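You operate a simulated robot arm through the tools that you are given. There is no shell and no other tool. Be economical: measure what you need, move in short steps, check, and stop when the job is done.

Carry out the task below with a simulated two-armed robot. There is one attempt and no reset: what you move stays moved.

## Task
Uncover the flanged cartridge, hold it, give its shaft a quarter turn, cover it, stand it on the tested mat.
Fine: the cover waits on its mat. Set down upright: dust cover, flanged cartridge.

It is judged by the outcome, as a careful person would: the job done as asked, and still so three seconds after it is handed in. It fails if anything else is knocked over, pushed out of place, dropped, spilled or broken. A push-on lid holds only when it is set on centred and level and pressed home; a screw cap is set on level and turned clockwise until tight.

## Robot
Two 7-joint arms with two-finger parallel grippers on one trunk, on a base that drives. Base frame: it is fixed to the floor where the robot stands at the start and does not move with it; the origin is under the middle of the robot, x ahead of it, y to its left, z up. Lengths are in mm, angles in degrees, forces in N, time in s.
The left shoulder is at the start at [70, 133, 1251], the right one opposite. With the tool pointing down near the work surface each hand reaches from about 100 to 640 mm from the robot's upright axis, wherever it stands, measured 20 degrees to its own side. Places, roughly: cover mat [500, -300, 900]; flange of the cartridge [500, -100, 1000]; shaft wing [500, -100, 1000]; tested mat [600, -300, 900]. Payload 1.57 kg a hand.
The TCP of each hand is the grasp point between the finger pads, 30 mm short of the fingertips. In the tool frame z runs along the fingers and y along their closing line. The gripper opens to 80 mm. The fingers are 17 mm wide and 12 mm thick; the gripper's body (40 by 82 mm) begins 80 mm behind the TCP.
Orientation is told as [roll, pitch, yaw] about the base's x, y, z axes, in that order, counted from this pose: with the fingers straight down and closing along the base's y, the tool's x points along the base's -x, its y along +y and its z along -z.

## Interface
- The arms move only by the tool jog_arm. It takes "left_deltas", "right_deltas" or both (then of equal length, played together; a hand with none holds still); each is a list of rows, each a list of 3 entries, a list of its own where there are three numbers: the turn, a rotation vector about the base's x, y, z in degrees, then the shift along the base's x, y, z in m, then the opening, from 0 (shut) to 1 (fully open). In form: [[[ax, ay, az], [dx, dy, dz], gripper], ...]. A call has 1 to 8 rows; each row is the pose to reach, as a shift and turn from the pose commanded when the call began. Rows are played at 5 a second. More than 50 mm and 8.6 degrees between two rows, or a gripper value outside its range, and nothing of the call is played. A pose out of reach is approached as far as the arm can. The call stops where the force on the tool passes 40 N (or 10 N more than at its start, if that is more) or the arm is blocked; 0.2 s more then pass. Each finger travels about 153 mm/s and halts on what it meets, pressing with about 34 N; the grip force reading is that of the motor and also rises with nothing between the fingers. The clock runs only during rows and for 0.2 s after the last one: add rows that repeat a pose to give the fingers time. It gives the time, the measured TCP pose, the force on the tool (base axes), the opening and the grip force at its end, in the units of the frame above (readings bear some noise), with the torque about the TCP (base axes, N m) and any sound that the robot's microphone picked up.
- Cameras (640 x 400 px; columns grow to the right, rows downward): "scene" is now at [120.9, -50.8, 1471.2]; the picture's right is [-0.50, -0.86, 0.00], its down [-0.48, 0.28, -0.83] and it looks along [0.72, -0.42, -0.55] (base axes); focal length 214 px, centre (320, 200). "left" rides on the left gripper at [72, 7, -122] in its tool frame; the picture's right is [-0.09, 1.00, 0.00], its down [-0.84, -0.08, -0.54] and it looks along [-0.54, -0.05, 0.84] (tool axes); focal length 238 px, centre (320, 200). "right" rides on the right gripper at [72, -7, -122] in its tool frame; the picture's right is [0.09, 1.00, 0.00], its down [-0.84, 0.08, -0.54] and it looks along [-0.54, 0.05, 0.84] (tool axes); focal length 238 px, centre (320, 200). There is no depth. A picture from a camera that has moved, and an enlarged one, comes with that camera's place and axes in the base frame and with its lens. The place of the scene camera against the robot may be out by one fixed shift of up to 18 mm in any direction.
- get_image(camera): a new picture of that camera. It takes no simulated time.
- slide_trunk(by): slides the trunk up (or, below 0, down) by that many mm; the arms and the scene camera ride with it, the base frame stays. It gives what a move gives, with no picture.
- roll_base(legs): drives the robot by 1 to 6 legs, each [ahead, left, turn to the left] in mm, mm and degrees, along the robot's own axes; the way and the turn of a leg run together, so that a leg with both is an arc; at most 1500 mm and 180 degrees a leg. The arms and the cameras ride along, it lands a little off, and it stops where it bumps. It gives what a move gives.
- head_to(pan, tilt): turns the head with the scene camera to pan (to the left, within 86 degrees either way) and tilt (down, from -29 to 69), counted from straight ahead of the robot. It gives what a move gives.
- close_up(camera, box): a new picture of the part [left, top, right, bottom] of that camera's present view, enlarged. It takes no simulated time.
- sign_off(): hands the job in; it is judged then, once.

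Go step by step. Nothing tells you exact positions but the pictures and the camera data: compare them with the known pose of the tool, close in by small moves and look again before you grip or let go. The budget is 120 turns and 108 pictures, counting those below and the enlarged ones. Unless the task says otherwise, let go and move clear before handing in, and close with one line.

The tools are called as a command line: name --argument value ..., lists and objects as JSON in quotes. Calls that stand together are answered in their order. jog_arm: Moves the arms, as the interface text tells. Its arguments: {"type":"object","properties":{"left_deltas":{"type":"array","items":{"type":"array"}},"right_deltas":{"type":"array","items":{"type":"array"}}},"required":[]} The other tools are called the same way: slide_trunk (by) slides the trunk up or down; roll_base (legs) drives the base; head_to (pan, tilt) turns the head that bears the scene camera; get_image (camera) takes a picture; close_up (camera, box) takes an enlarged picture of a part of a camera's view; sign_off () hands the job in.

At the start:

```text
time: 0.0
left_eef_pos: [449.3, -6.2, 1280.4]
left_tcp_rot: [0.0, 0.0, 0.0]
left_force: [0.0, 0.0, 0.9]
left_torque: [0.03, -0.02, -0.02]
left_finger_gap: 80.1
left_gripper_force: 0.0
right_eef_pos: [310.5, -315.9, 1373.1]
right_tcp_rot: [0.0, 0.0, 0.1]
right_force: [-0.2, -0.9, 0.4]
right_torque: [-0.05, 0.0, -0.01]
right_finger_gap: 79.8
right_gripper_force: 0.0
trunk travel left (down, up): [-825.0, 115.0]
robot x, y, heading: [1.2, -0.0, 0.1]
head pan, tilt: [-30.3, 33.5]
```

scene: 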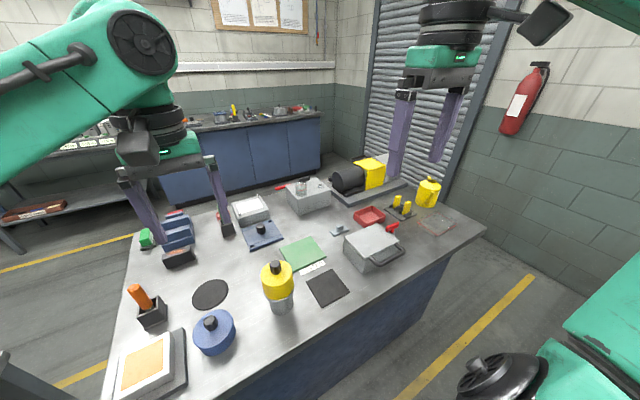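
right: 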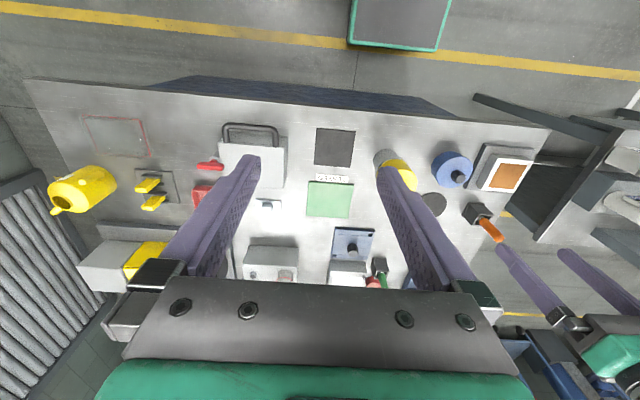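
left: 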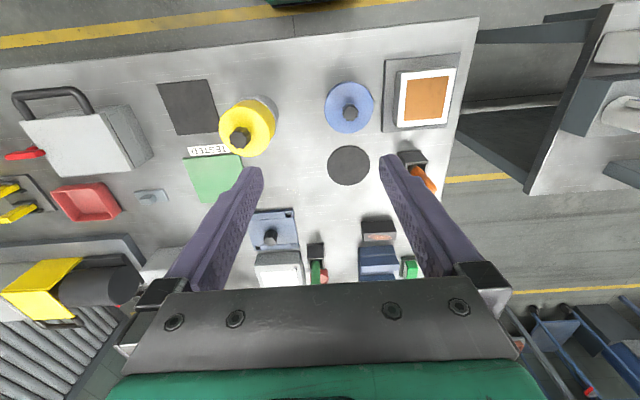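

I see a yellow-capped item around (500,-100), a dark square mat and a green mat with a "TESTED" label. I'll take close-ups first.

close_up --camera "scene" --box '[180, 220, 360, 340]'

close_up --camera "left" --box '[140, 60, 380, 210]'

close_up --camera "scene" --box '[220, 160, 460, 310]'

```text
3.33 times, centred on (270, 280) of scene
camera zoom: at [120.9, -50.8, 1471.2], right [-0.5, -0.86, 0.0], down [-0.48, 0.28, -0.83], along [0.72, -0.42, -0.55], focal length 715 px, centre (487, -67)
```

zoom: 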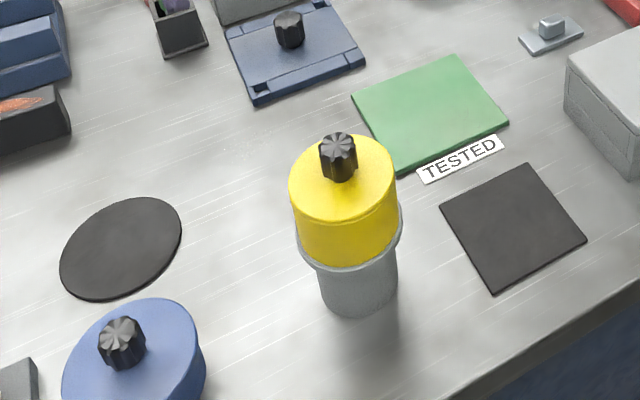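

```text
2.67 times, centred on (260, 135) of left
camera zoom: at [377.4, 0.4, 1401.8], right [0.09, 1.0, 0.0], down [0.84, -0.08, 0.54], along [0.54, -0.05, -0.84], focal length 636 px, centre (480, 373)
```

zoom: 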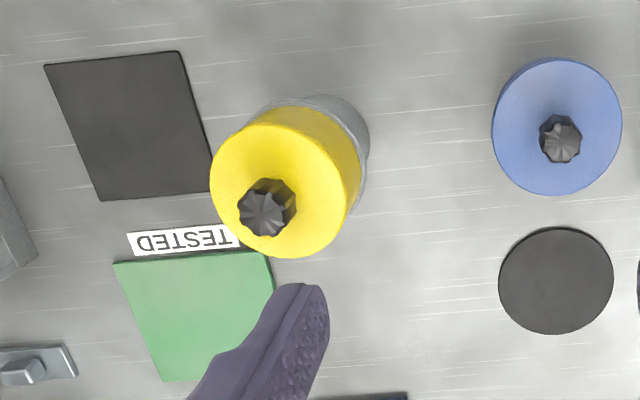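

```text
2.67 times, centred on (340, 235) of scene
camera zoom: at [120.9, -50.8, 1471.2], right [-0.5, -0.86, 0.0], down [-0.48, 0.28, -0.83], along [0.72, -0.42, -0.55], focal length 572 px, centre (267, 107)
```

zoom: 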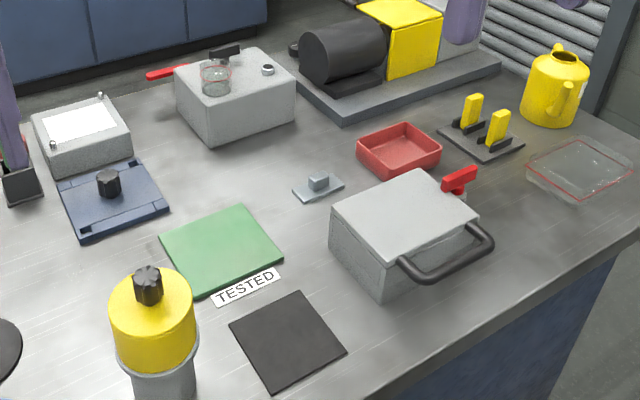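

The cover is yellow with a dark knob and sits on the flanged grey cylinder near (478,-131), knob top at about z=1057. I'll move the left hand aside and bring the right hand above the knob for a better look.

jog_arm --left_deltas '[[[0, 0, 0], [-0.02, 0.04, 0], 1], [[0, 0, 0], [-0.04, 0.08, 0], 1], [[0, 0, 0], [-0.06, 0.12, 0], 1], [[0, 0, 0], [-0.08, 0.16, 0], 1], [[0, 0, 0], [-0.1, 0.19, 0], 1], [[0, 0, 0], [-0.12, 0.2, 0], 1], [[0, 0, 0], [-0.12, 0.2, 0], 1]]' --right_deltas '[[[0, 0, 0], [0, 0, 0], 1], [[0, 0, 0], [0.028, 0.031, -0.024], 1], [[0, 0, 0], [0.056, 0.062, -0.048], 1], [[0, 0, 0], [0.084, 0.093, -0.072], 1], [[0, 0, 0], [0.112, 0.124, -0.096], 1], [[0, 0, 0], [0.14, 0.155, -0.12], 1], [[0, 0, 0], [0.167, 0.185, -0.143], 1]]'

get_image --camera "right"

get_image --camera "scene"

```text
time: 1.6
left_eef_pos: [334.7, 194.1, 1278.3]
left_tcp_rot: [0.0, 0.2, 0.1]
left_force: [0.0, -0.2, -0.1]
left_torque: [0.02, 0.02, 0.01]
left_finger_gap: 79.9
left_gripper_force: 0.1
right_eef_pos: [481.5, -132.9, 1228.1]
right_tcp_rot: [0.0, 0.0, -0.2]
right_force: [0.7, -0.1, 0.1]
right_torque: [-0.03, 0.03, 0.01]
right_finger_gap: 80.3
right_gripper_force: 0.0
trunk travel left (down, up): [-825.0, 115.0]
robot x, y, heading: [-1.1, 4.0, 0.0]
head pan, tilt: [-30.3, 33.5]
```

```text
101 pictures are left
camera right: at [409.4, -139.0, 1349.9], right [-0.09, 1.0, 0.0], down [0.84, 0.07, 0.54], along [0.54, 0.05, -0.84], focal length 238 px, centre (320, 200)
```

right: 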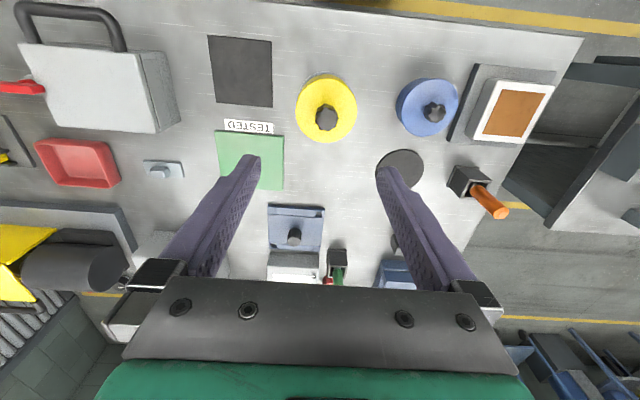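

```text
100 pictures are left
camera scene: at [125.1, -50.9, 1470.8], right [-0.51, -0.86, 0.0], down [-0.48, 0.28, -0.83], along [0.72, -0.42, -0.55], focal length 214 px, centre (320, 200)
```

scene: 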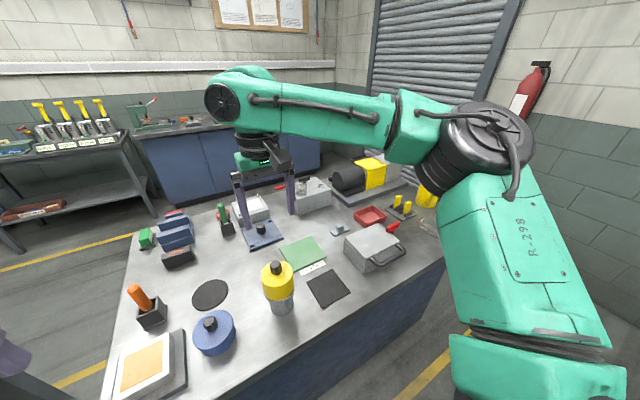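

Knob centre comes out near (479,-125) from the wrist camera. I'll lower over it and check again.

jog_arm --right_deltas '[[[0, 0, 0], [-0.002, 0.008, -0.04], 1], [[0, 0, 0], [-0.002, 0.008, -0.08], 1], [[0, 0, 0], [-0.002, 0.008, -0.108], 1], [[0, 0, 0], [-0.002, 0.008, -0.108], 1]]'

get_image --camera "right"

close_up --camera "scene" --box '[200, 200, 360, 330]'

```text
time: 2.6
left_eef_pos: [329.3, 193.4, 1281.0]
left_tcp_rot: [0.1, 0.0, -0.1]
left_force: [0.8, 0.0, 0.1]
left_torque: [0.0, -0.02, -0.06]
left_finger_gap: 80.1
left_gripper_force: 0.1
right_eef_pos: [474.3, -122.9, 1121.2]
right_tcp_rot: [0.0, 0.0, 0.0]
right_force: [-1.2, 0.4, 0.0]
right_torque: [-0.04, -0.03, -0.01]
right_finger_gap: 79.9
right_gripper_force: 0.0
trunk travel left (down, up): [-825.0, 115.0]
robot x, y, heading: [0.1, 0.8, -0.3]
head pan, tilt: [-30.3, 33.5]
```

```text
99 pictures are left
camera right: at [401.8, -128.7, 1242.8], right [-0.09, 1.0, 0.0], down [0.84, 0.08, 0.54], along [0.54, 0.05, -0.84], focal length 238 px, centre (320, 200)
```

right: 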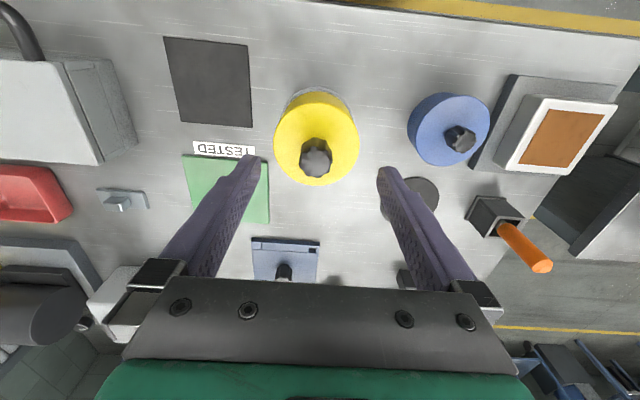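

```text
3.08 times, centred on (280, 265) of scene
camera zoom: at [119.9, -50.4, 1471.3], right [-0.5, -0.86, 0.0], down [-0.48, 0.28, -0.83], along [0.72, -0.42, -0.55], focal length 660 px, centre (443, 0)
```

zoom: 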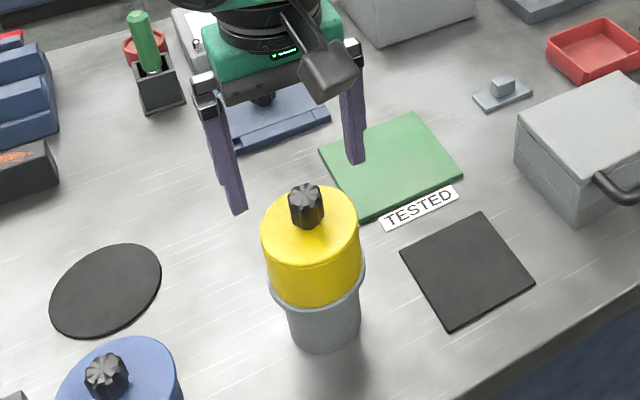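

Knob top seems around z 1060–1070, slightly ahead of the TCP. I'll correct and descend part way.

jog_arm --right_deltas '[[[0, 0, 0], [0.004, -0.002, -0.012], 1], [[0, 0, 0], [0.004, -0.002, -0.025], 1], [[0, 0, 0], [0.004, -0.002, -0.025], 1]]'

close_up --camera "right" --box '[220, 80, 420, 205]'

close_up --camera "scene" --box '[220, 220, 340, 320]'

```text
time: 3.4
left_eef_pos: [330.5, 193.7, 1279.9]
left_tcp_rot: [0.0, 0.1, 0.0]
left_force: [0.5, 0.6, 0.6]
left_torque: [0.01, 0.02, 0.02]
left_finger_gap: 80.0
left_gripper_force: 0.0
right_eef_pos: [479.5, -123.7, 1096.9]
right_tcp_rot: [0.0, -0.1, -0.2]
right_force: [-0.1, 0.0, 0.5]
right_torque: [-0.01, -0.01, 0.02]
right_finger_gap: 80.2
right_gripper_force: 0.1
trunk travel left (down, up): [-825.0, 115.0]
robot x, y, heading: [7.5, 1.8, 0.0]
head pan, tilt: [-30.3, 33.5]
```

```text
3.20 times, centred on (320, 142) of right
camera zoom: at [407.2, -129.9, 1218.2], right [-0.09, 1.0, 0.0], down [0.84, 0.08, 0.54], along [0.54, 0.05, -0.84], focal length 763 px, centre (320, 384)
```

zoom: 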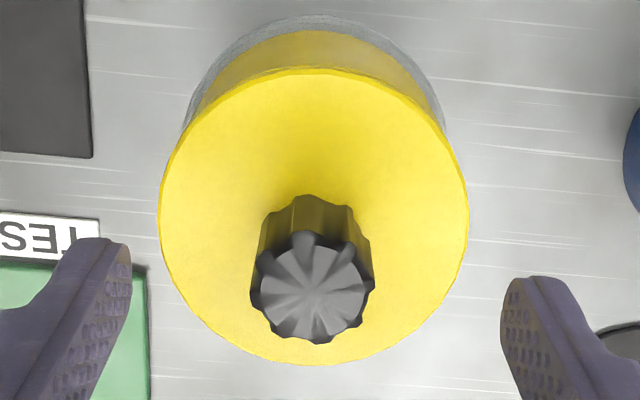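

```text
4.00 times, centred on (280, 270) of scene
camera zoom: at [120.7, -50.5, 1471.3], right [-0.5, -0.86, 0.0], down [-0.48, 0.28, -0.83], along [0.72, -0.42, -0.55], focal length 858 px, centre (480, -80)
```

zoom: 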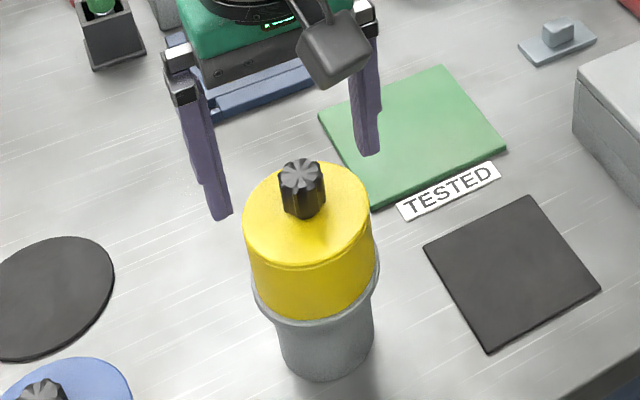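

Knob top about z 1070, height ~21 mm, diameter ~26 mm, aligned in x/y within ~2 mm. Lower 14 mm and grip.

jog_arm --right_deltas '[[[0, 0, 0], [-0.001, -0.001, -0.007], 1], [[0, 0, 0], [-0.001, -0.001, -0.014], 1], [[0, 0, 0], [-0.001, -0.001, -0.014], 1], [[0, 0, 0], [-0.001, -0.001, -0.014], 0.55], [[0, 0, 0], [-0.001, -0.001, -0.014], 0.55]]'

close_up --camera "right" --box '[220, 80, 420, 205]'

close_up --camera "scene" --box '[220, 220, 340, 320]'

```text
time: 4.6
left_eef_pos: [330.0, 193.7, 1280.4]
left_tcp_rot: [-0.1, 0.0, 0.0]
left_force: [-0.3, -0.5, -0.7]
left_torque: [-0.03, 0.0, 0.01]
left_finger_gap: 79.7
left_gripper_force: 0.2
right_eef_pos: [479.4, -125.1, 1082.7]
right_tcp_rot: [-0.1, 0.0, 0.0]
right_force: [0.4, -0.2, -0.8]
right_torque: [0.0, -0.01, -0.03]
right_finger_gap: 44.0
right_gripper_force: 0.0
trunk travel left (down, up): [-825.0, 115.0]
robot x, y, heading: [0.2, 1.5, -0.2]
head pan, tilt: [-30.3, 33.5]
```

```text
3.20 times, centred on (320, 142) of right
camera zoom: at [406.8, -131.3, 1204.2], right [-0.09, 1.0, 0.0], down [0.84, 0.08, 0.54], along [0.54, 0.05, -0.84], focal length 763 px, centre (320, 384)
```

zoom: 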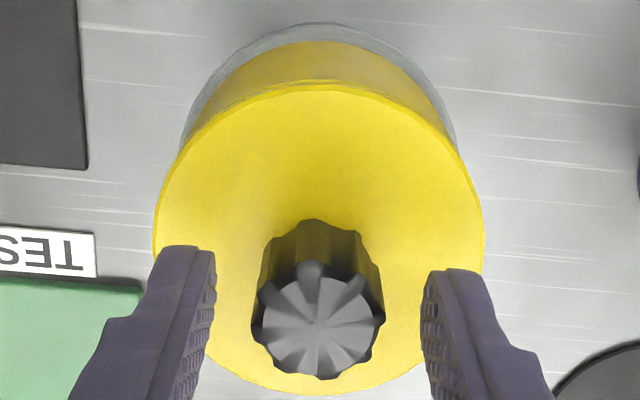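

```text
4.00 times, centred on (280, 270) of scene
camera zoom: at [121.0, -50.6, 1471.2], right [-0.5, -0.86, 0.0], down [-0.48, 0.28, -0.83], along [0.72, -0.42, -0.55], focal length 858 px, centre (480, -80)
```

zoom: 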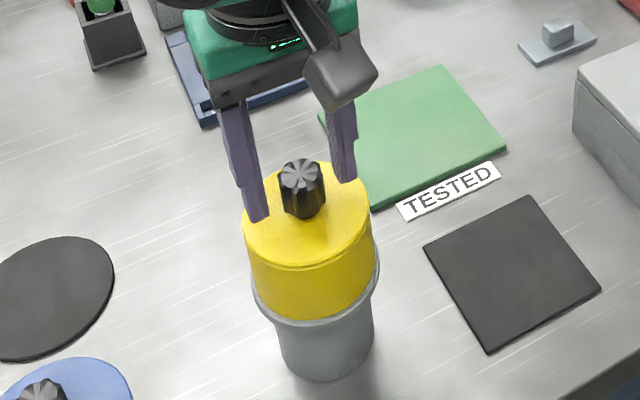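

Fingers straddle the knob, centred. Close.

jog_arm --right_deltas '[[[0, 0, 0], [0, 0, 0], 0.3], [[0, 0, 0], [0, 0, 0], 0.15], [[0, 0, 0], [0, 0, 0], 0.0], [[0, 0, 0], [0, 0, 0], 0.0]]'

close_up --camera "right" --box '[220, 80, 420, 205]'

```text
time: 5.6
left_eef_pos: [330.3, 192.2, 1279.9]
left_tcp_rot: [0.1, 0.0, 0.0]
left_force: [0.0, 0.0, -0.2]
left_torque: [-0.01, -0.02, 0.0]
left_finger_gap: 79.9
left_gripper_force: 0.1
right_eef_pos: [479.2, -125.3, 1082.6]
right_tcp_rot: [0.0, 0.0, 0.0]
right_force: [-0.4, 0.1, 1.5]
right_torque: [0.0, 0.02, 0.0]
right_finger_gap: 24.3
right_gripper_force: 33.4
trunk travel left (down, up): [-825.0, 115.0]
robot x, y, heading: [-1.3, 0.6, -0.1]
head pan, tilt: [-30.3, 33.5]
```

```text
3.20 times, centred on (320, 142) of right
camera zoom: at [406.8, -131.3, 1204.2], right [-0.09, 1.0, 0.0], down [0.84, 0.08, 0.54], along [0.54, 0.05, -0.84], focal length 763 px, centre (320, 384)
```

zoom: 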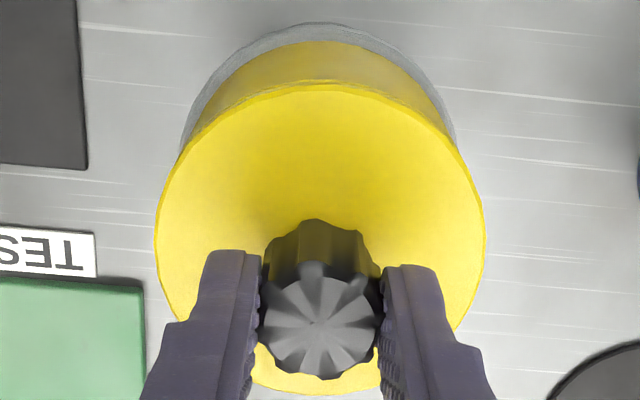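

Knob gripped; seated cover pose is TCP (479.2,-125.2,1082.6). Test lift slowly.

jog_arm --right_deltas '[[[0, 0, 0], [0, 0, 0.003], 0], [[0, 0, 0], [0, 0, 0.006], 0], [[0, 0, 0], [0, 0, 0.01], 0], [[0, 0, 0], [0, 0, 0.015], 0]]'

close_up --camera "scene" --box '[220, 220, 340, 320]'

```text
time: 6.6
left_eef_pos: [330.4, 193.1, 1280.0]
left_tcp_rot: [0.0, 0.0, 0.1]
left_force: [0.1, -0.2, 0.3]
left_torque: [-0.01, -0.01, 0.0]
left_finger_gap: 80.1
left_gripper_force: 0.1
right_eef_pos: [477.5, -125.2, 1098.6]
right_tcp_rot: [0.1, -0.1, 0.0]
right_force: [-0.2, 0.1, 0.3]
right_torque: [0.01, 0.02, -0.02]
right_finger_gap: 24.3
right_gripper_force: 34.1
trunk travel left (down, up): [-825.0, 115.0]
robot x, y, heading: [-1.9, -0.3, 0.1]
head pan, tilt: [-30.3, 33.5]
```

```text
4.00 times, centred on (280, 270) of scene
camera zoom: at [120.9, -50.6, 1471.2], right [-0.5, -0.86, 0.0], down [-0.48, 0.28, -0.83], along [0.72, -0.42, -0.55], focal length 858 px, centre (480, -80)
```

zoom: 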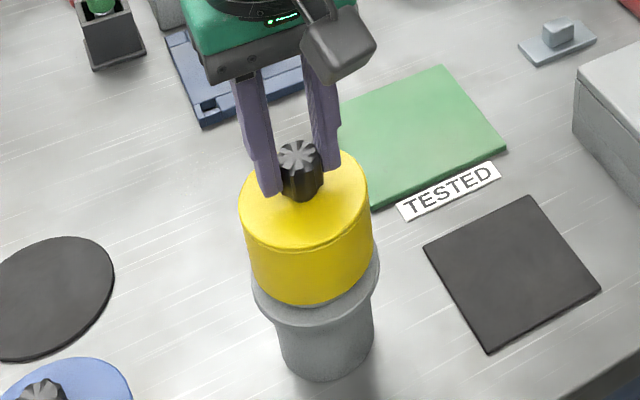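

The cover comes off freely. I'll lift it well clear and look at what is below.

jog_arm --right_deltas '[[[0, 0, 0], [0, 0, 0.03], 0], [[0, 0, 0], [0, 0, 0.06], 0], [[0, 0, 0], [0, 0, 0.095], 0], [[0, 0, 0], [0, -0.04, 0.095], 0], [[0, 0, 0], [0, -0.085, 0.095], 0], [[0, 0, 0], [0, -0.13, 0.095], 0], [[0, 0, 0], [0, -0.13, 0.095], 0]]'

get_image --camera "scene"

close_up --camera "scene" --box '[220, 220, 340, 320]'

get_image --camera "right"

```text
time: 8.2
left_eef_pos: [331.4, 193.5, 1280.8]
left_tcp_rot: [0.0, 0.0, 0.0]
left_force: [-0.5, 0.4, 0.3]
left_torque: [-0.03, 0.02, -0.01]
left_finger_gap: 80.0
left_gripper_force: 0.0
right_eef_pos: [479.4, -254.0, 1193.3]
right_tcp_rot: [0.1, -0.1, 0.0]
right_force: [0.2, 0.2, -0.7]
right_torque: [-0.03, 0.01, 0.0]
right_finger_gap: 24.2
right_gripper_force: 34.1
trunk travel left (down, up): [-825.0, 115.0]
robot x, y, heading: [-0.4, -3.5, -0.0]
head pan, tilt: [-30.3, 33.5]
```

```text
91 pictures are left
camera scene: at [121.2, -50.0, 1471.2], right [-0.5, -0.86, 0.0], down [-0.48, 0.28, -0.83], along [0.72, -0.42, -0.55], focal length 214 px, centre (320, 200)
```

scene: 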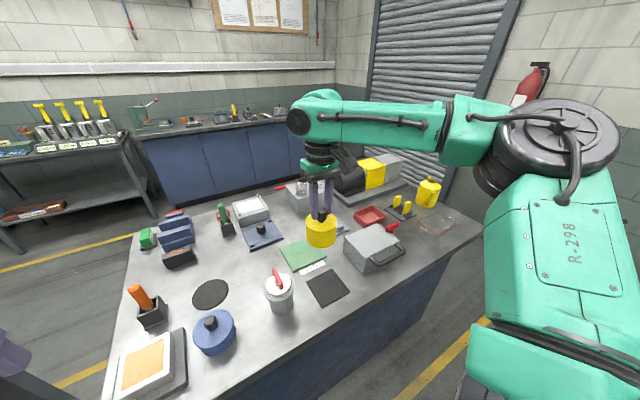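

```text
4.00 times, centred on (280, 270) of scene
camera zoom: at [121.2, -50.0, 1471.2], right [-0.5, -0.86, 0.0], down [-0.48, 0.28, -0.83], along [0.72, -0.42, -0.55], focal length 858 px, centre (480, -80)
```

zoom: 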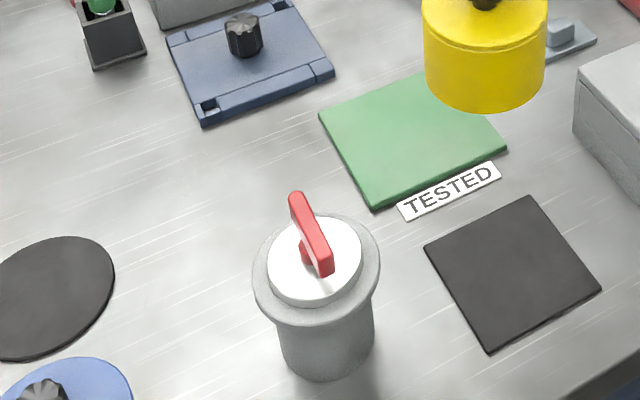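

```text
89 pictures are left
camera right: at [408.2, -260.5, 1314.5], right [-0.09, 1.0, 0.0], down [0.84, 0.08, 0.54], along [0.54, 0.05, -0.84], focal length 238 px, centre (320, 200)
```

right: 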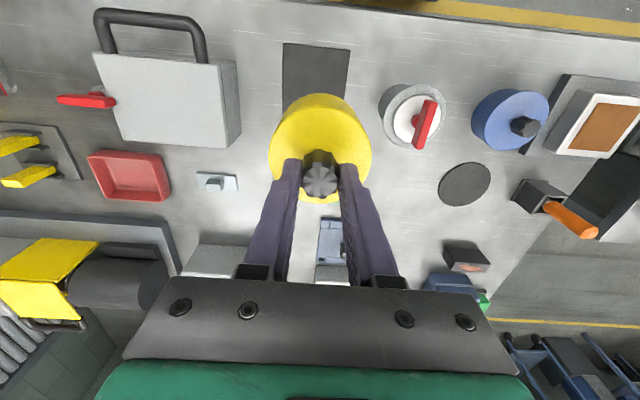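

Uncovered: red wing (long side along x) on a white disc over the grey flange. The cover mat centre is at about (456,-267); I'll bring the cover over it and descend.

jog_arm --right_deltas '[[[0, 0, 0], [-0.022, -0.013, 0], 0], [[0, 0, 0], [-0.022, -0.013, -0.045], 0], [[0, 0, 0], [-0.022, -0.013, -0.09], 0], [[0, 0, 0], [-0.022, -0.013, -0.135], 0], [[0, 0, 0], [-0.022, -0.013, -0.16], 0], [[0, 0, 0], [-0.022, -0.013, -0.18], 0], [[0, 0, 0], [-0.022, -0.013, -0.19], 0], [[0, 0, 0], [-0.022, -0.013, -0.19], 0]]'

close_up --camera "scene" --box '[260, 220, 380, 320]'

get_image --camera "right"

```text
time: 10.0
left_eef_pos: [329.7, 194.1, 1280.6]
left_tcp_rot: [0.0, -0.1, 0.0]
left_force: [-0.5, 0.5, 0.8]
left_torque: [0.01, 0.0, 0.0]
left_finger_gap: 79.7
left_gripper_force: 0.0
right_eef_pos: [457.5, -268.4, 1005.2]
right_tcp_rot: [-0.1, -0.4, 0.1]
right_force: [3.3, -6.4, 22.6]
right_torque: [0.12, 0.17, -0.01]
right_finger_gap: 24.5
right_gripper_force: 34.1
trunk travel left (down, up): [-825.0, 115.0]
robot x, y, heading: [2.0, -4.0, -0.1]
head pan, tilt: [-30.3, 33.5]
```

```text
4.00 times, centred on (320, 270) of scene
camera zoom: at [118.9, -50.0, 1471.9], right [-0.51, -0.86, 0.0], down [-0.47, 0.28, -0.83], along [0.72, -0.42, -0.55], focal length 858 px, centre (320, -80)
```

zoom: 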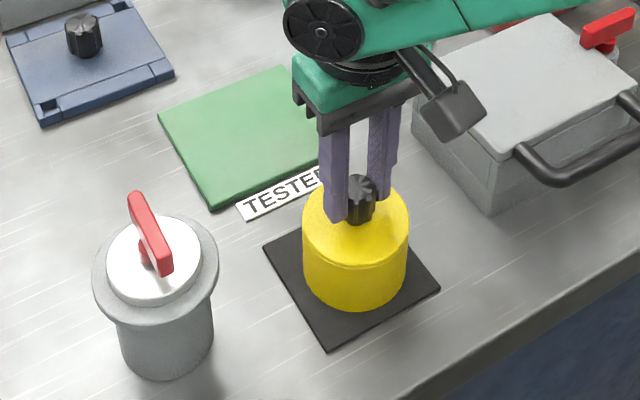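

```text
87 pictures are left
camera right: at [383.8, -274.4, 1125.4], right [-0.09, 1.0, 0.0], down [0.83, 0.08, 0.55], along [0.55, 0.05, -0.84], focal length 238 px, centre (320, 200)
```

right: 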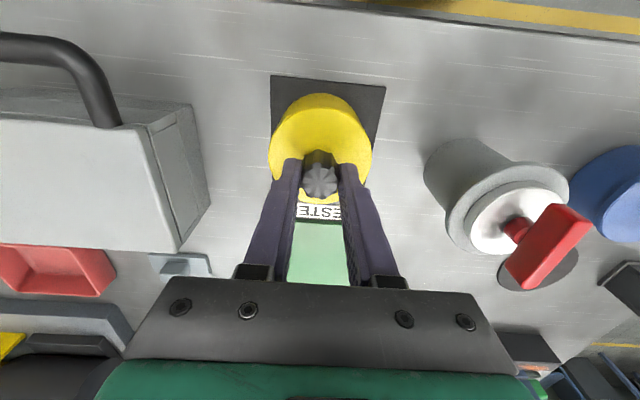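

Contact at TCP z≈1005 with the cover inside the mat outline; so the cover is about 102 mm below TCP, seat on flange ≈ z 980. Release gently and rise.

jog_arm --right_deltas '[[[0, 0, 0], [0, 0, 0.002], 0], [[0, 0, 0], [0, 0, 0.002], 0.2], [[0, 0, 0], [0, 0, 0.002], 0.5], [[0, 0, 0], [0, 0, 0.002], 0.7], [[0, 0, 0], [0, 0, 0.04], 0.7], [[0, 0, 0], [0, 0, 0.085], 0.7], [[0, 0, 0], [0, 0, 0.13], 0.7], [[0, 0, 0], [0, 0, 0.13], 0.7]]'

get_image --camera "right"

get_image --camera "scene"

```text
time: 11.8
left_eef_pos: [330.5, 193.6, 1280.8]
left_tcp_rot: [0.0, 0.0, 0.0]
left_force: [0.7, -0.3, 1.1]
left_torque: [-0.03, -0.01, -0.02]
left_finger_gap: 80.0
left_gripper_force: 0.0
right_eef_pos: [456.9, -267.1, 1131.7]
right_tcp_rot: [0.1, 0.0, -0.1]
right_force: [0.4, 0.0, 0.5]
right_torque: [0.0, 0.01, 0.01]
right_finger_gap: 55.8
right_gripper_force: 0.0
trunk travel left (down, up): [-825.0, 115.0]
robot x, y, heading: [-0.7, 1.8, -0.0]
head pan, tilt: [-30.3, 33.5]
```

```text
86 pictures are left
camera right: at [385.0, -274.3, 1253.6], right [-0.09, 1.0, 0.0], down [0.84, 0.08, 0.54], along [0.54, 0.05, -0.84], focal length 238 px, centre (320, 200)
```

right: 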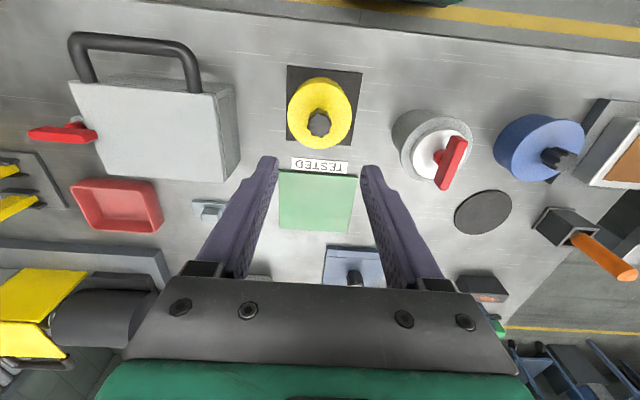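

```text
85 pictures are left
camera scene: at [121.2, -50.8, 1471.2], right [-0.5, -0.86, 0.0], down [-0.48, 0.28, -0.83], along [0.72, -0.42, -0.55], focal length 214 px, centre (320, 200)
```

scene: 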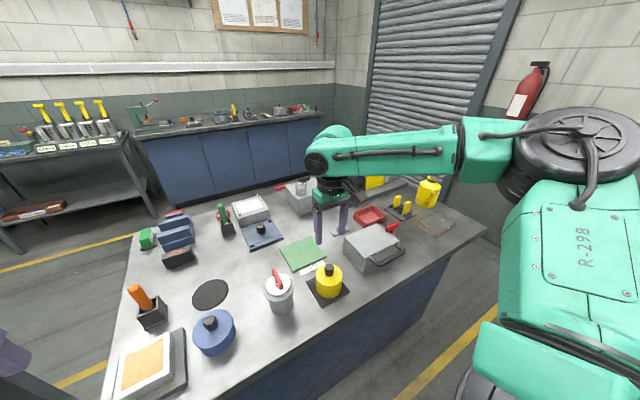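

Cover stands on its mat. The cartridge body is ~64 mm across, z 900–973 under the flange. I'll move the right hand aside and turn the left hand to point ahead-right, dipped 30°, for a side grip on the body.

jog_arm --left_deltas '[[[-1.96, -7.32, -3.4], [0.008, -0.024, -0.012], 1], [[-3.92, -14.64, -6.8], [0.016, -0.048, -0.025], 1], [[-5.88, -21.96, -10.2], [0.025, -0.072, -0.037], 1], [[-7.85, -29.28, -13.6], [0.033, -0.096, -0.05], 1], [[-9.8, -36.6, -17.0], [0.041, -0.12, -0.062], 1], [[-11.77, -43.93, -20.4], [0.05, -0.145, -0.075], 1], [[-13.73, -51.25, -23.8], [0.058, -0.169, -0.087], 1], [[-15.69, -58.57, -27.18], [0.066, -0.193, -0.1], 1]]' --right_deltas '[[[0, 0, 0], [-0.004, -0.01, 0.01], 0.7], [[0, 0, 0], [-0.008, -0.02, 0.02], 0.7], [[0, 0, 0], [-0.012, -0.03, 0.03], 0.7], [[0, 0, 0], [-0.016, -0.04, 0.04], 0.7], [[0, 0, 0], [-0.02, -0.05, 0.05], 0.7], [[0, 0, 0], [-0.025, -0.06, 0.06], 0.7], [[0, 0, 0], [-0.025, -0.06, 0.06], 0.7], [[0, 0, 0], [-0.025, -0.06, 0.06], 0.7]]'

get_image --camera "scene"

get_image --camera "left"

```text
time: 13.6
left_eef_pos: [437.6, -19.7, 1174.3]
left_tcp_rot: [-1.7, -58.8, -27.4]
left_force: [-1.3, -2.0, -0.5]
left_torque: [0.09, 0.02, 0.14]
left_finger_gap: 79.8
left_gripper_force: 0.1
left hand out of reach, approached as far as the arm can: row 4, 5, 6, 7, 8
right_eef_pos: [437.8, -327.4, 1190.8]
right_tcp_rot: [-0.1, 0.2, 0.0]
right_force: [0.1, 0.2, -1.2]
right_torque: [-0.01, 0.06, 0.03]
right_finger_gap: 56.1
right_gripper_force: 0.0
trunk travel left (down, up): [-825.0, 115.0]
robot x, y, heading: [-0.5, 1.4, 0.0]
head pan, tilt: [-30.3, 33.5]
```

```text
84 pictures are left
camera scene: at [126.7, -48.8, 1470.8], right [-0.5, -0.86, 0.0], down [-0.48, 0.28, -0.83], along [0.72, -0.42, -0.55], focal length 214 px, centre (320, 200)
```

scene: 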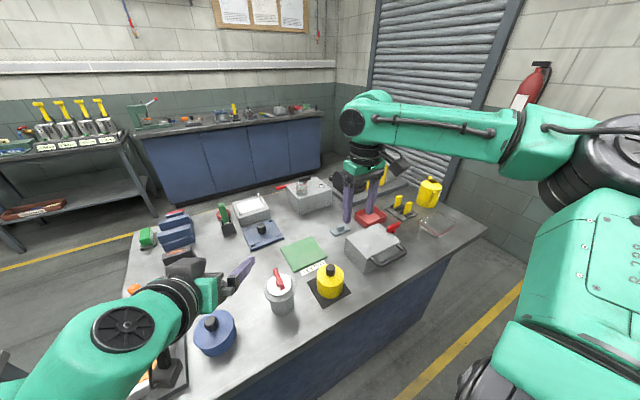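

```text
83 pictures are left
camera left: at [316.6, 54.6, 1174.3], right [0.52, 0.85, 0.06], down [-0.06, -0.04, 1.0], along [0.85, -0.53, 0.03], focal length 238 px, centre (320, 200)
```

left: 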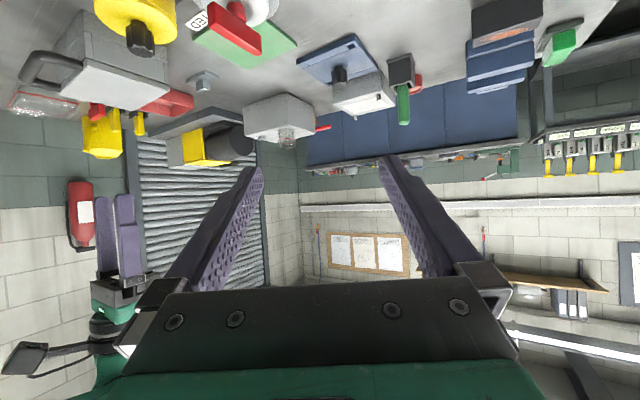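

The pointed-ahead pose is too close in for the left wrist. I'll back the robot 100 mm to give the left arm room while the right still reaches.

roll_base --legs '[[-100, 0, 0]]'

jog_arm --left_deltas '[[[0, 0, 0], [0, 0, 0], 1]]'

```text
time: 14.8
left_eef_pos: [335.0, -23.9, 1176.6]
left_tcp_rot: [-0.4, -59.7, -29.7]
left_force: [-0.2, 0.8, 0.3]
left_torque: [0.0, 0.01, 0.02]
left_finger_gap: 79.8
left_gripper_force: 0.1
right_eef_pos: [335.3, -328.6, 1190.8]
right_tcp_rot: [-0.1, 0.2, 0.0]
right_force: [0.4, -0.5, 0.3]
right_torque: [0.0, 0.02, 0.0]
right_finger_gap: 55.8
right_gripper_force: 0.1
trunk travel left (down, up): [-825.0, 115.0]
robot x, y, heading: [-95.8, -0.3, -0.0]
head pan, tilt: [-30.3, 33.5]
```

```text
time: 15.2
left_eef_pos: [332.3, -23.9, 1178.6]
left_tcp_rot: [-0.1, -59.9, -29.9]
left_force: [0.7, 0.5, 0.9]
left_torque: [-0.02, 0.02, -0.02]
left_finger_gap: 79.7
left_gripper_force: 0.1
right_eef_pos: [331.5, -330.1, 1192.0]
right_tcp_rot: [0.0, 0.0, 0.0]
right_force: [-0.1, -0.6, 0.1]
right_torque: [-0.01, -0.04, 0.01]
right_finger_gap: 56.0
right_gripper_force: 0.0
trunk travel left (down, up): [-825.0, 115.0]
robot x, y, heading: [-101.1, 3.2, -0.1]
head pan, tilt: [-30.3, 33.5]
```

Orientation is now as wanted. Next to the stand-off point behind the cartridge, first at z 1090.

jog_arm --left_deltas '[[[0, 0, 0], [0.02, -0.017, -0.03], 1], [[0, 0, 0], [0.042, -0.035, -0.06], 1], [[0, 0, 0], [0.064, -0.053, -0.09], 1], [[0, 0, 0], [0.064, -0.053, -0.09], 1]]'

get_image --camera "left"

get_image --camera "scene"

```text
time: 16.1
left_eef_pos: [396.0, -77.1, 1089.9]
left_tcp_rot: [0.1, -60.1, -29.9]
left_force: [0.1, 0.2, 0.0]
left_torque: [0.01, 0.02, 0.02]
left_finger_gap: 80.1
left_gripper_force: 0.2
right_eef_pos: [330.1, -329.4, 1191.2]
right_tcp_rot: [0.0, -0.1, 0.1]
right_force: [0.1, 0.8, 0.6]
right_torque: [0.04, -0.01, -0.01]
right_finger_gap: 55.9
right_gripper_force: 0.1
trunk travel left (down, up): [-825.0, 115.0]
robot x, y, heading: [-104.0, -2.2, -0.1]
head pan, tilt: [-30.3, 33.5]
```

```text
82 pictures are left
camera left: at [275.8, -1.8, 1087.6], right [0.54, 0.84, 0.08], down [-0.08, -0.04, 1.0], along [0.84, -0.54, 0.05], focal length 238 px, centre (320, 200)
```

left: 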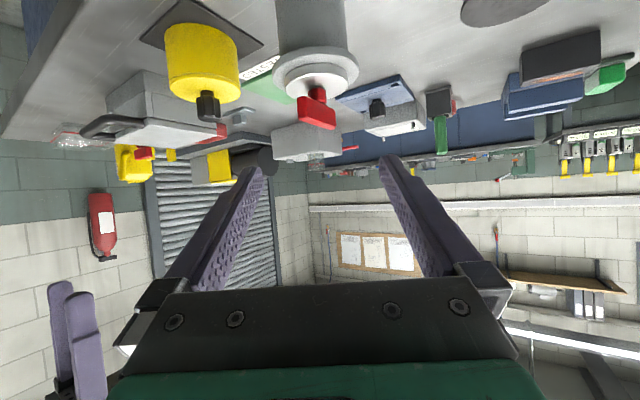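

```text
81 pictures are left
camera scene: at [19.5, -50.6, 1471.3], right [-0.5, -0.86, 0.0], down [-0.48, 0.28, -0.83], along [0.72, -0.42, -0.55], focal length 214 px, centre (320, 200)
```

scene: 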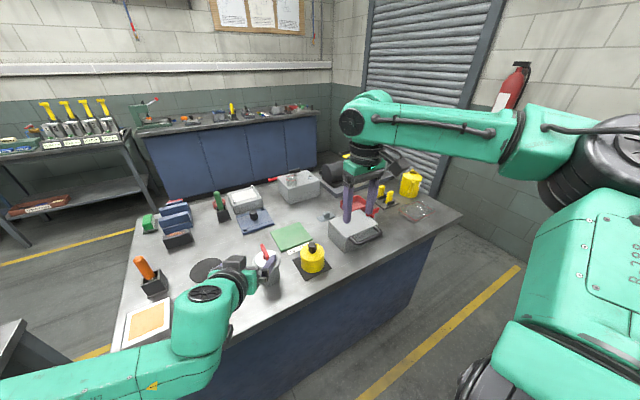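

Lined up laterally to within ~2 mm. Lower to the stand-off height and check.

jog_arm --left_deltas '[[[0, 0, 0], [0, 0, -0.04], 1], [[0, 0, 0], [0, 0, -0.08], 1], [[0, 0, 0], [0, 0, -0.103], 1], [[0, 0, 0], [0, 0, -0.103], 1]]'

get_image --camera "left"

close_up --camera "scene" --box '[180, 210, 340, 330]'

```text
time: 17.1
left_eef_pos: [396.1, -76.8, 985.7]
left_tcp_rot: [-0.1, -59.9, -30.0]
left_force: [-0.2, -0.7, -0.3]
left_torque: [-0.01, -0.03, -0.04]
left_finger_gap: 80.1
left_gripper_force: 0.1
right_eef_pos: [331.8, -329.1, 1191.4]
right_tcp_rot: [0.0, 0.0, 0.0]
right_force: [-0.2, -1.3, -0.4]
right_torque: [-0.02, -0.02, 0.0]
right_finger_gap: 55.8
right_gripper_force: 0.0
trunk travel left (down, up): [-825.0, 115.0]
robot x, y, heading: [-100.0, 3.0, -0.1]
head pan, tilt: [-30.3, 33.5]
```

```text
80 pictures are left
camera left: at [276.9, -0.6, 983.9], right [0.54, 0.84, 0.08], down [-0.08, -0.04, 1.0], along [0.84, -0.54, 0.05], focal length 238 px, centre (320, 200)
```

left: 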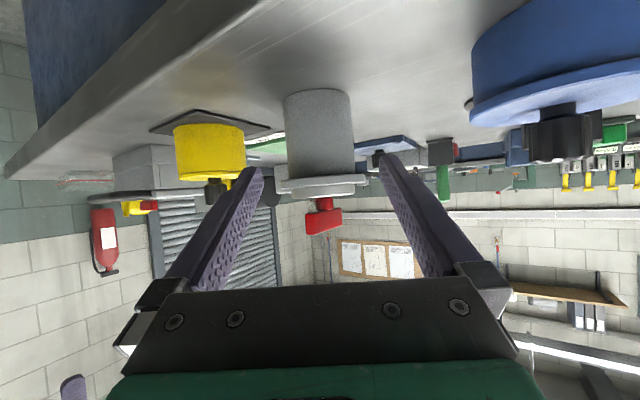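

```text
3.33 times, centred on (260, 270) of scene
camera zoom: at [20.9, -50.7, 1471.2], right [-0.5, -0.86, 0.0], down [-0.48, 0.28, -0.83], along [0.72, -0.42, -0.55], focal length 715 px, centre (520, -33)
```

zoom: 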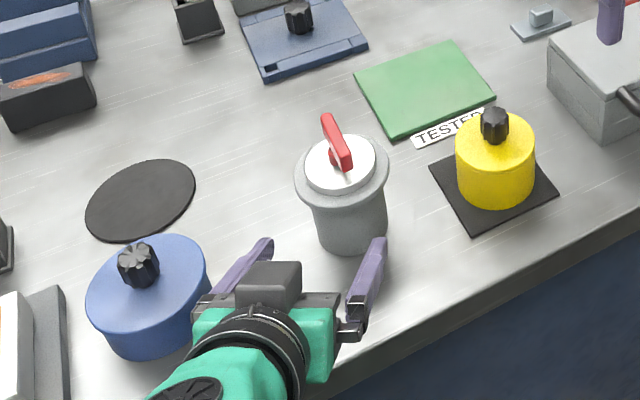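

Well aligned: flange underside at z≈974, body ~66 mm wide and centred. Slide in along the finger direction.

jog_arm --left_deltas '[[[0, 0, 0], [0.022, -0.0127, -0.0147], 1], [[0, 0, 0], [0.044, -0.0254, -0.0293], 1], [[0, 0, 0], [0.06, -0.0346, -0.04], 1], [[0, 0, 0], [0.072, -0.0416, -0.048], 1], [[0, 0, 0], [0.082, -0.0473, -0.0547], 1], [[0, 0, 0], [0.082, -0.0473, -0.0547], 1]]'

get_image --camera "left"

close_up --camera "scene" --box '[200, 210, 320, 310]'

```text
time: 18.6
left_eef_pos: [476.2, -124.3, 931.6]
left_tcp_rot: [-0.1, -60.0, -29.9]
left_force: [0.7, 0.7, 0.2]
left_torque: [0.0, -0.01, 0.02]
left_finger_gap: 80.0
left_gripper_force: 0.1
right_eef_pos: [332.4, -328.2, 1190.4]
right_tcp_rot: [-0.1, 0.0, 0.0]
right_force: [-0.6, -0.1, 0.0]
right_torque: [-0.02, 0.02, -0.02]
right_finger_gap: 55.8
right_gripper_force: 0.1
trunk travel left (down, up): [-825.0, 115.0]
robot x, y, heading: [-97.4, -0.2, -0.0]
head pan, tilt: [-30.3, 33.5]
```

```text
78 pictures are left
camera left: at [357.3, -47.9, 929.8], right [0.54, 0.84, 0.08], down [-0.08, -0.04, 1.0], along [0.84, -0.54, 0.05], focal length 238 px, centre (320, 200)
```

left: 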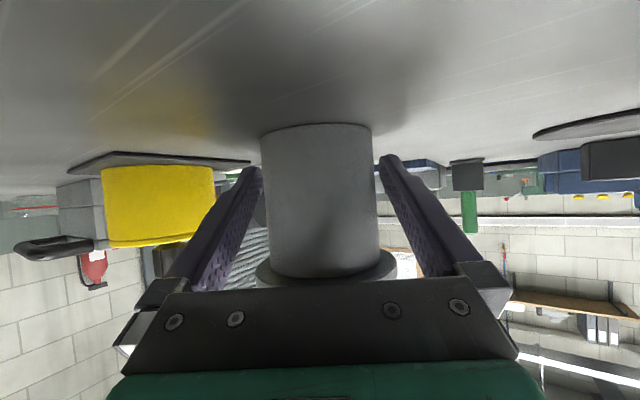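

```text
4.00 times, centred on (260, 260) of scene
camera zoom: at [20.3, -50.4, 1471.3], right [-0.5, -0.86, 0.0], down [-0.48, 0.28, -0.83], along [0.72, -0.42, -0.55], focal length 858 px, centre (560, -40)
```

zoom: 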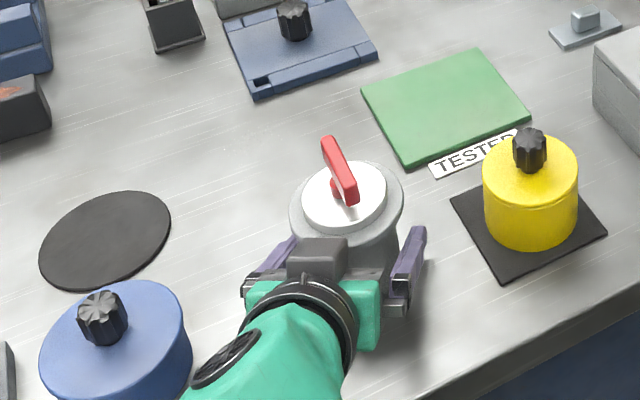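

Body sits centred between the fingers. Close the left gripper.

jog_arm --left_deltas '[[[0, 0, 0], [0, 0, 0], 0.9], [[0, 0, 0], [0, 0, 0], 0.83], [[0, 0, 0], [0, 0, 0], 0.7], [[0, 0, 0], [0, 0, 0], 0.5], [[0, 0, 0], [0, 0, 0], 0.3]]'

get_image --camera "left"

close_up --camera "scene" --box '[200, 210, 320, 310]'

```text
time: 19.8
left_eef_pos: [476.8, -124.1, 932.3]
left_tcp_rot: [0.0, -59.9, -30.0]
left_force: [0.5, -0.2, 0.4]
left_torque: [0.06, -0.12, -0.02]
left_finger_gap: 65.4
left_gripper_force: 33.7
right_eef_pos: [332.0, -329.6, 1191.7]
right_tcp_rot: [0.0, 0.0, 0.0]
right_force: [0.4, -0.2, -0.2]
right_torque: [0.01, -0.01, -0.02]
right_finger_gap: 56.1
right_gripper_force: 0.1
trunk travel left (down, up): [-825.0, 115.0]
robot x, y, heading: [-96.9, -0.3, 0.1]
head pan, tilt: [-30.3, 33.5]
```

```text
76 pictures are left
camera left: at [357.3, -48.3, 929.7], right [0.54, 0.84, 0.08], down [-0.08, -0.04, 1.0], along [0.84, -0.54, 0.05], focal length 238 px, centre (320, 200)
```

left: 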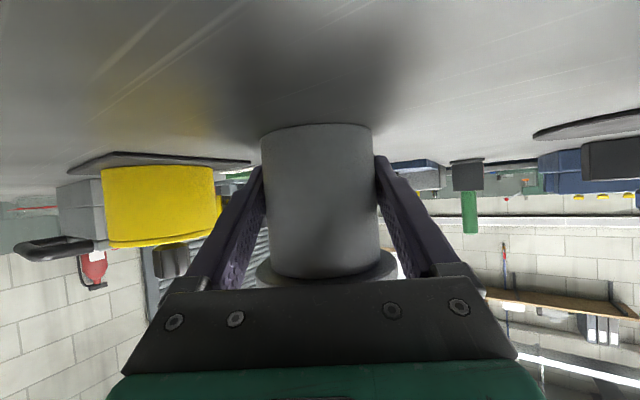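

```text
4.00 times, centred on (260, 260) of scene
camera zoom: at [20.6, -51.1, 1471.2], right [-0.5, -0.86, 0.0], down [-0.48, 0.28, -0.83], along [0.72, -0.42, -0.55], focal length 858 px, centre (560, -40)
```

zoom: 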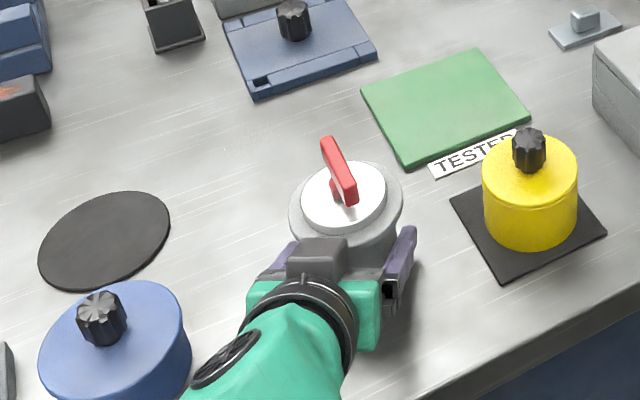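

Cartridge held firmly. Bring the right hand above the wing and look.

jog_arm --right_deltas '[[[0, 0, 0], [0.045, 0.01, 0], 0.7], [[0, 0, 0], [0.09, 0.02, 0], 0.7], [[0, 0, 0], [0.12, 0.055, 0], 0.7], [[0, 0, 0], [0.14, 0.1, 0], 0.7], [[0, 0, 0], [0.146, 0.15, 0], 0.7], [[0, 0, 0], [0.146, 0.19, -0.02], 0.7], [[0, 0, 0], [0.146, 0.204, -0.06], 0.7], [[0, 0, 0], [0.146, 0.204, -0.06], 0.7]]'

get_image --camera "right"

get_image --camera "scene"

```text
refused: row 5 steps farther than a row can; nothing moved
```

```text
74 pictures are left
camera right: at [259.8, -335.2, 1313.0], right [-0.09, 1.0, 0.0], down [0.84, 0.08, 0.54], along [0.54, 0.05, -0.84], focal length 238 px, centre (320, 200)
```

right: 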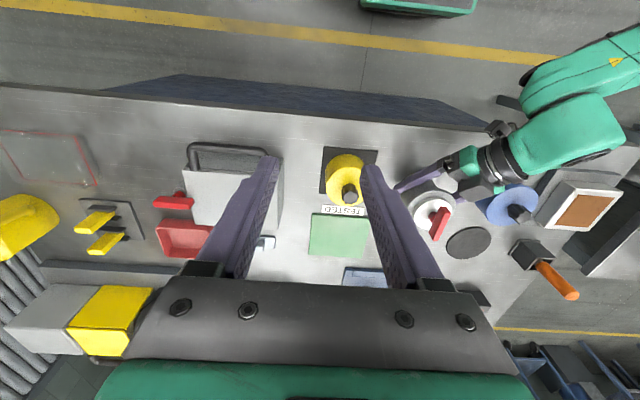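

```text
73 pictures are left
camera scene: at [20.6, -51.1, 1471.2], right [-0.5, -0.86, 0.0], down [-0.48, 0.28, -0.83], along [0.72, -0.42, -0.55], focal length 214 px, centre (320, 200)
```

scene: 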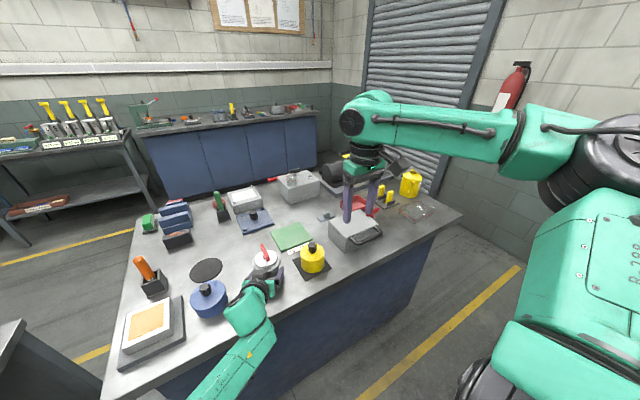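

One row step was just over the limit; resend with even steps.

jog_arm --right_deltas '[[[0, 0, 0], [0.04, 0.01, 0], 0.7], [[0, 0, 0], [0.08, 0.025, 0], 0.7], [[0, 0, 0], [0.115, 0.055, 0], 0.7], [[0, 0, 0], [0.135, 0.095, 0], 0.7], [[0, 0, 0], [0.146, 0.135, 0], 0.7], [[0, 0, 0], [0.146, 0.175, -0.01], 0.7], [[0, 0, 0], [0.146, 0.204, -0.04], 0.7], [[0, 0, 0], [0.146, 0.204, -0.06], 0.7]]'

get_image --camera "right"

close_up --camera "scene" --box '[200, 200, 320, 300]'

```text
time: 21.6
left_eef_pos: [478.7, -125.0, 930.9]
left_tcp_rot: [0.0, -59.9, -29.8]
left_force: [2.1, -0.1, 0.1]
left_torque: [0.18, -0.24, -0.01]
left_finger_gap: 65.5
left_gripper_force: 34.4
right_eef_pos: [431.1, -156.6, 1128.4]
right_tcp_rot: [0.1, -0.2, -0.1]
right_force: [-0.6, 0.0, -0.6]
right_torque: [0.02, 0.01, -0.01]
right_finger_gap: 56.0
right_gripper_force: 0.1
right hand out of reach, approached as far as the arm can: row 4, 5, 6, 7, 8
trunk travel left (down, up): [-825.0, 115.0]
robot x, y, heading: [-99.3, -0.7, -0.0]
head pan, tilt: [-30.3, 33.5]
```

```text
72 pictures are left
camera right: at [358.9, -161.7, 1250.5], right [-0.09, 1.0, 0.0], down [0.84, 0.08, 0.54], along [0.54, 0.05, -0.84], focal length 238 px, centre (320, 200)
```

right: 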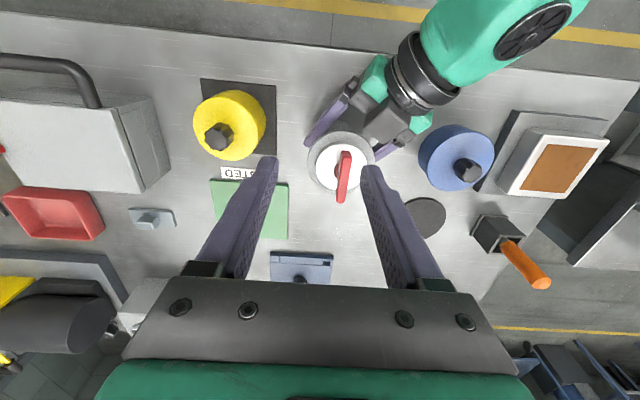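

```text
4.00 times, centred on (260, 250) of scene
camera zoom: at [21.2, -50.7, 1471.2], right [-0.5, -0.86, 0.0], down [-0.48, 0.28, -0.83], along [0.72, -0.42, -0.55], focal length 858 px, centre (560, 0)
```

zoom: 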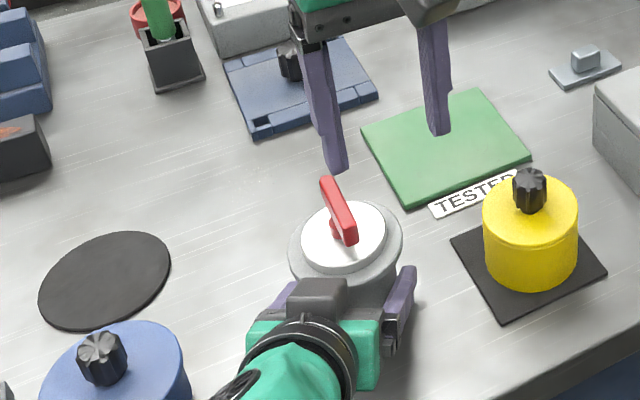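

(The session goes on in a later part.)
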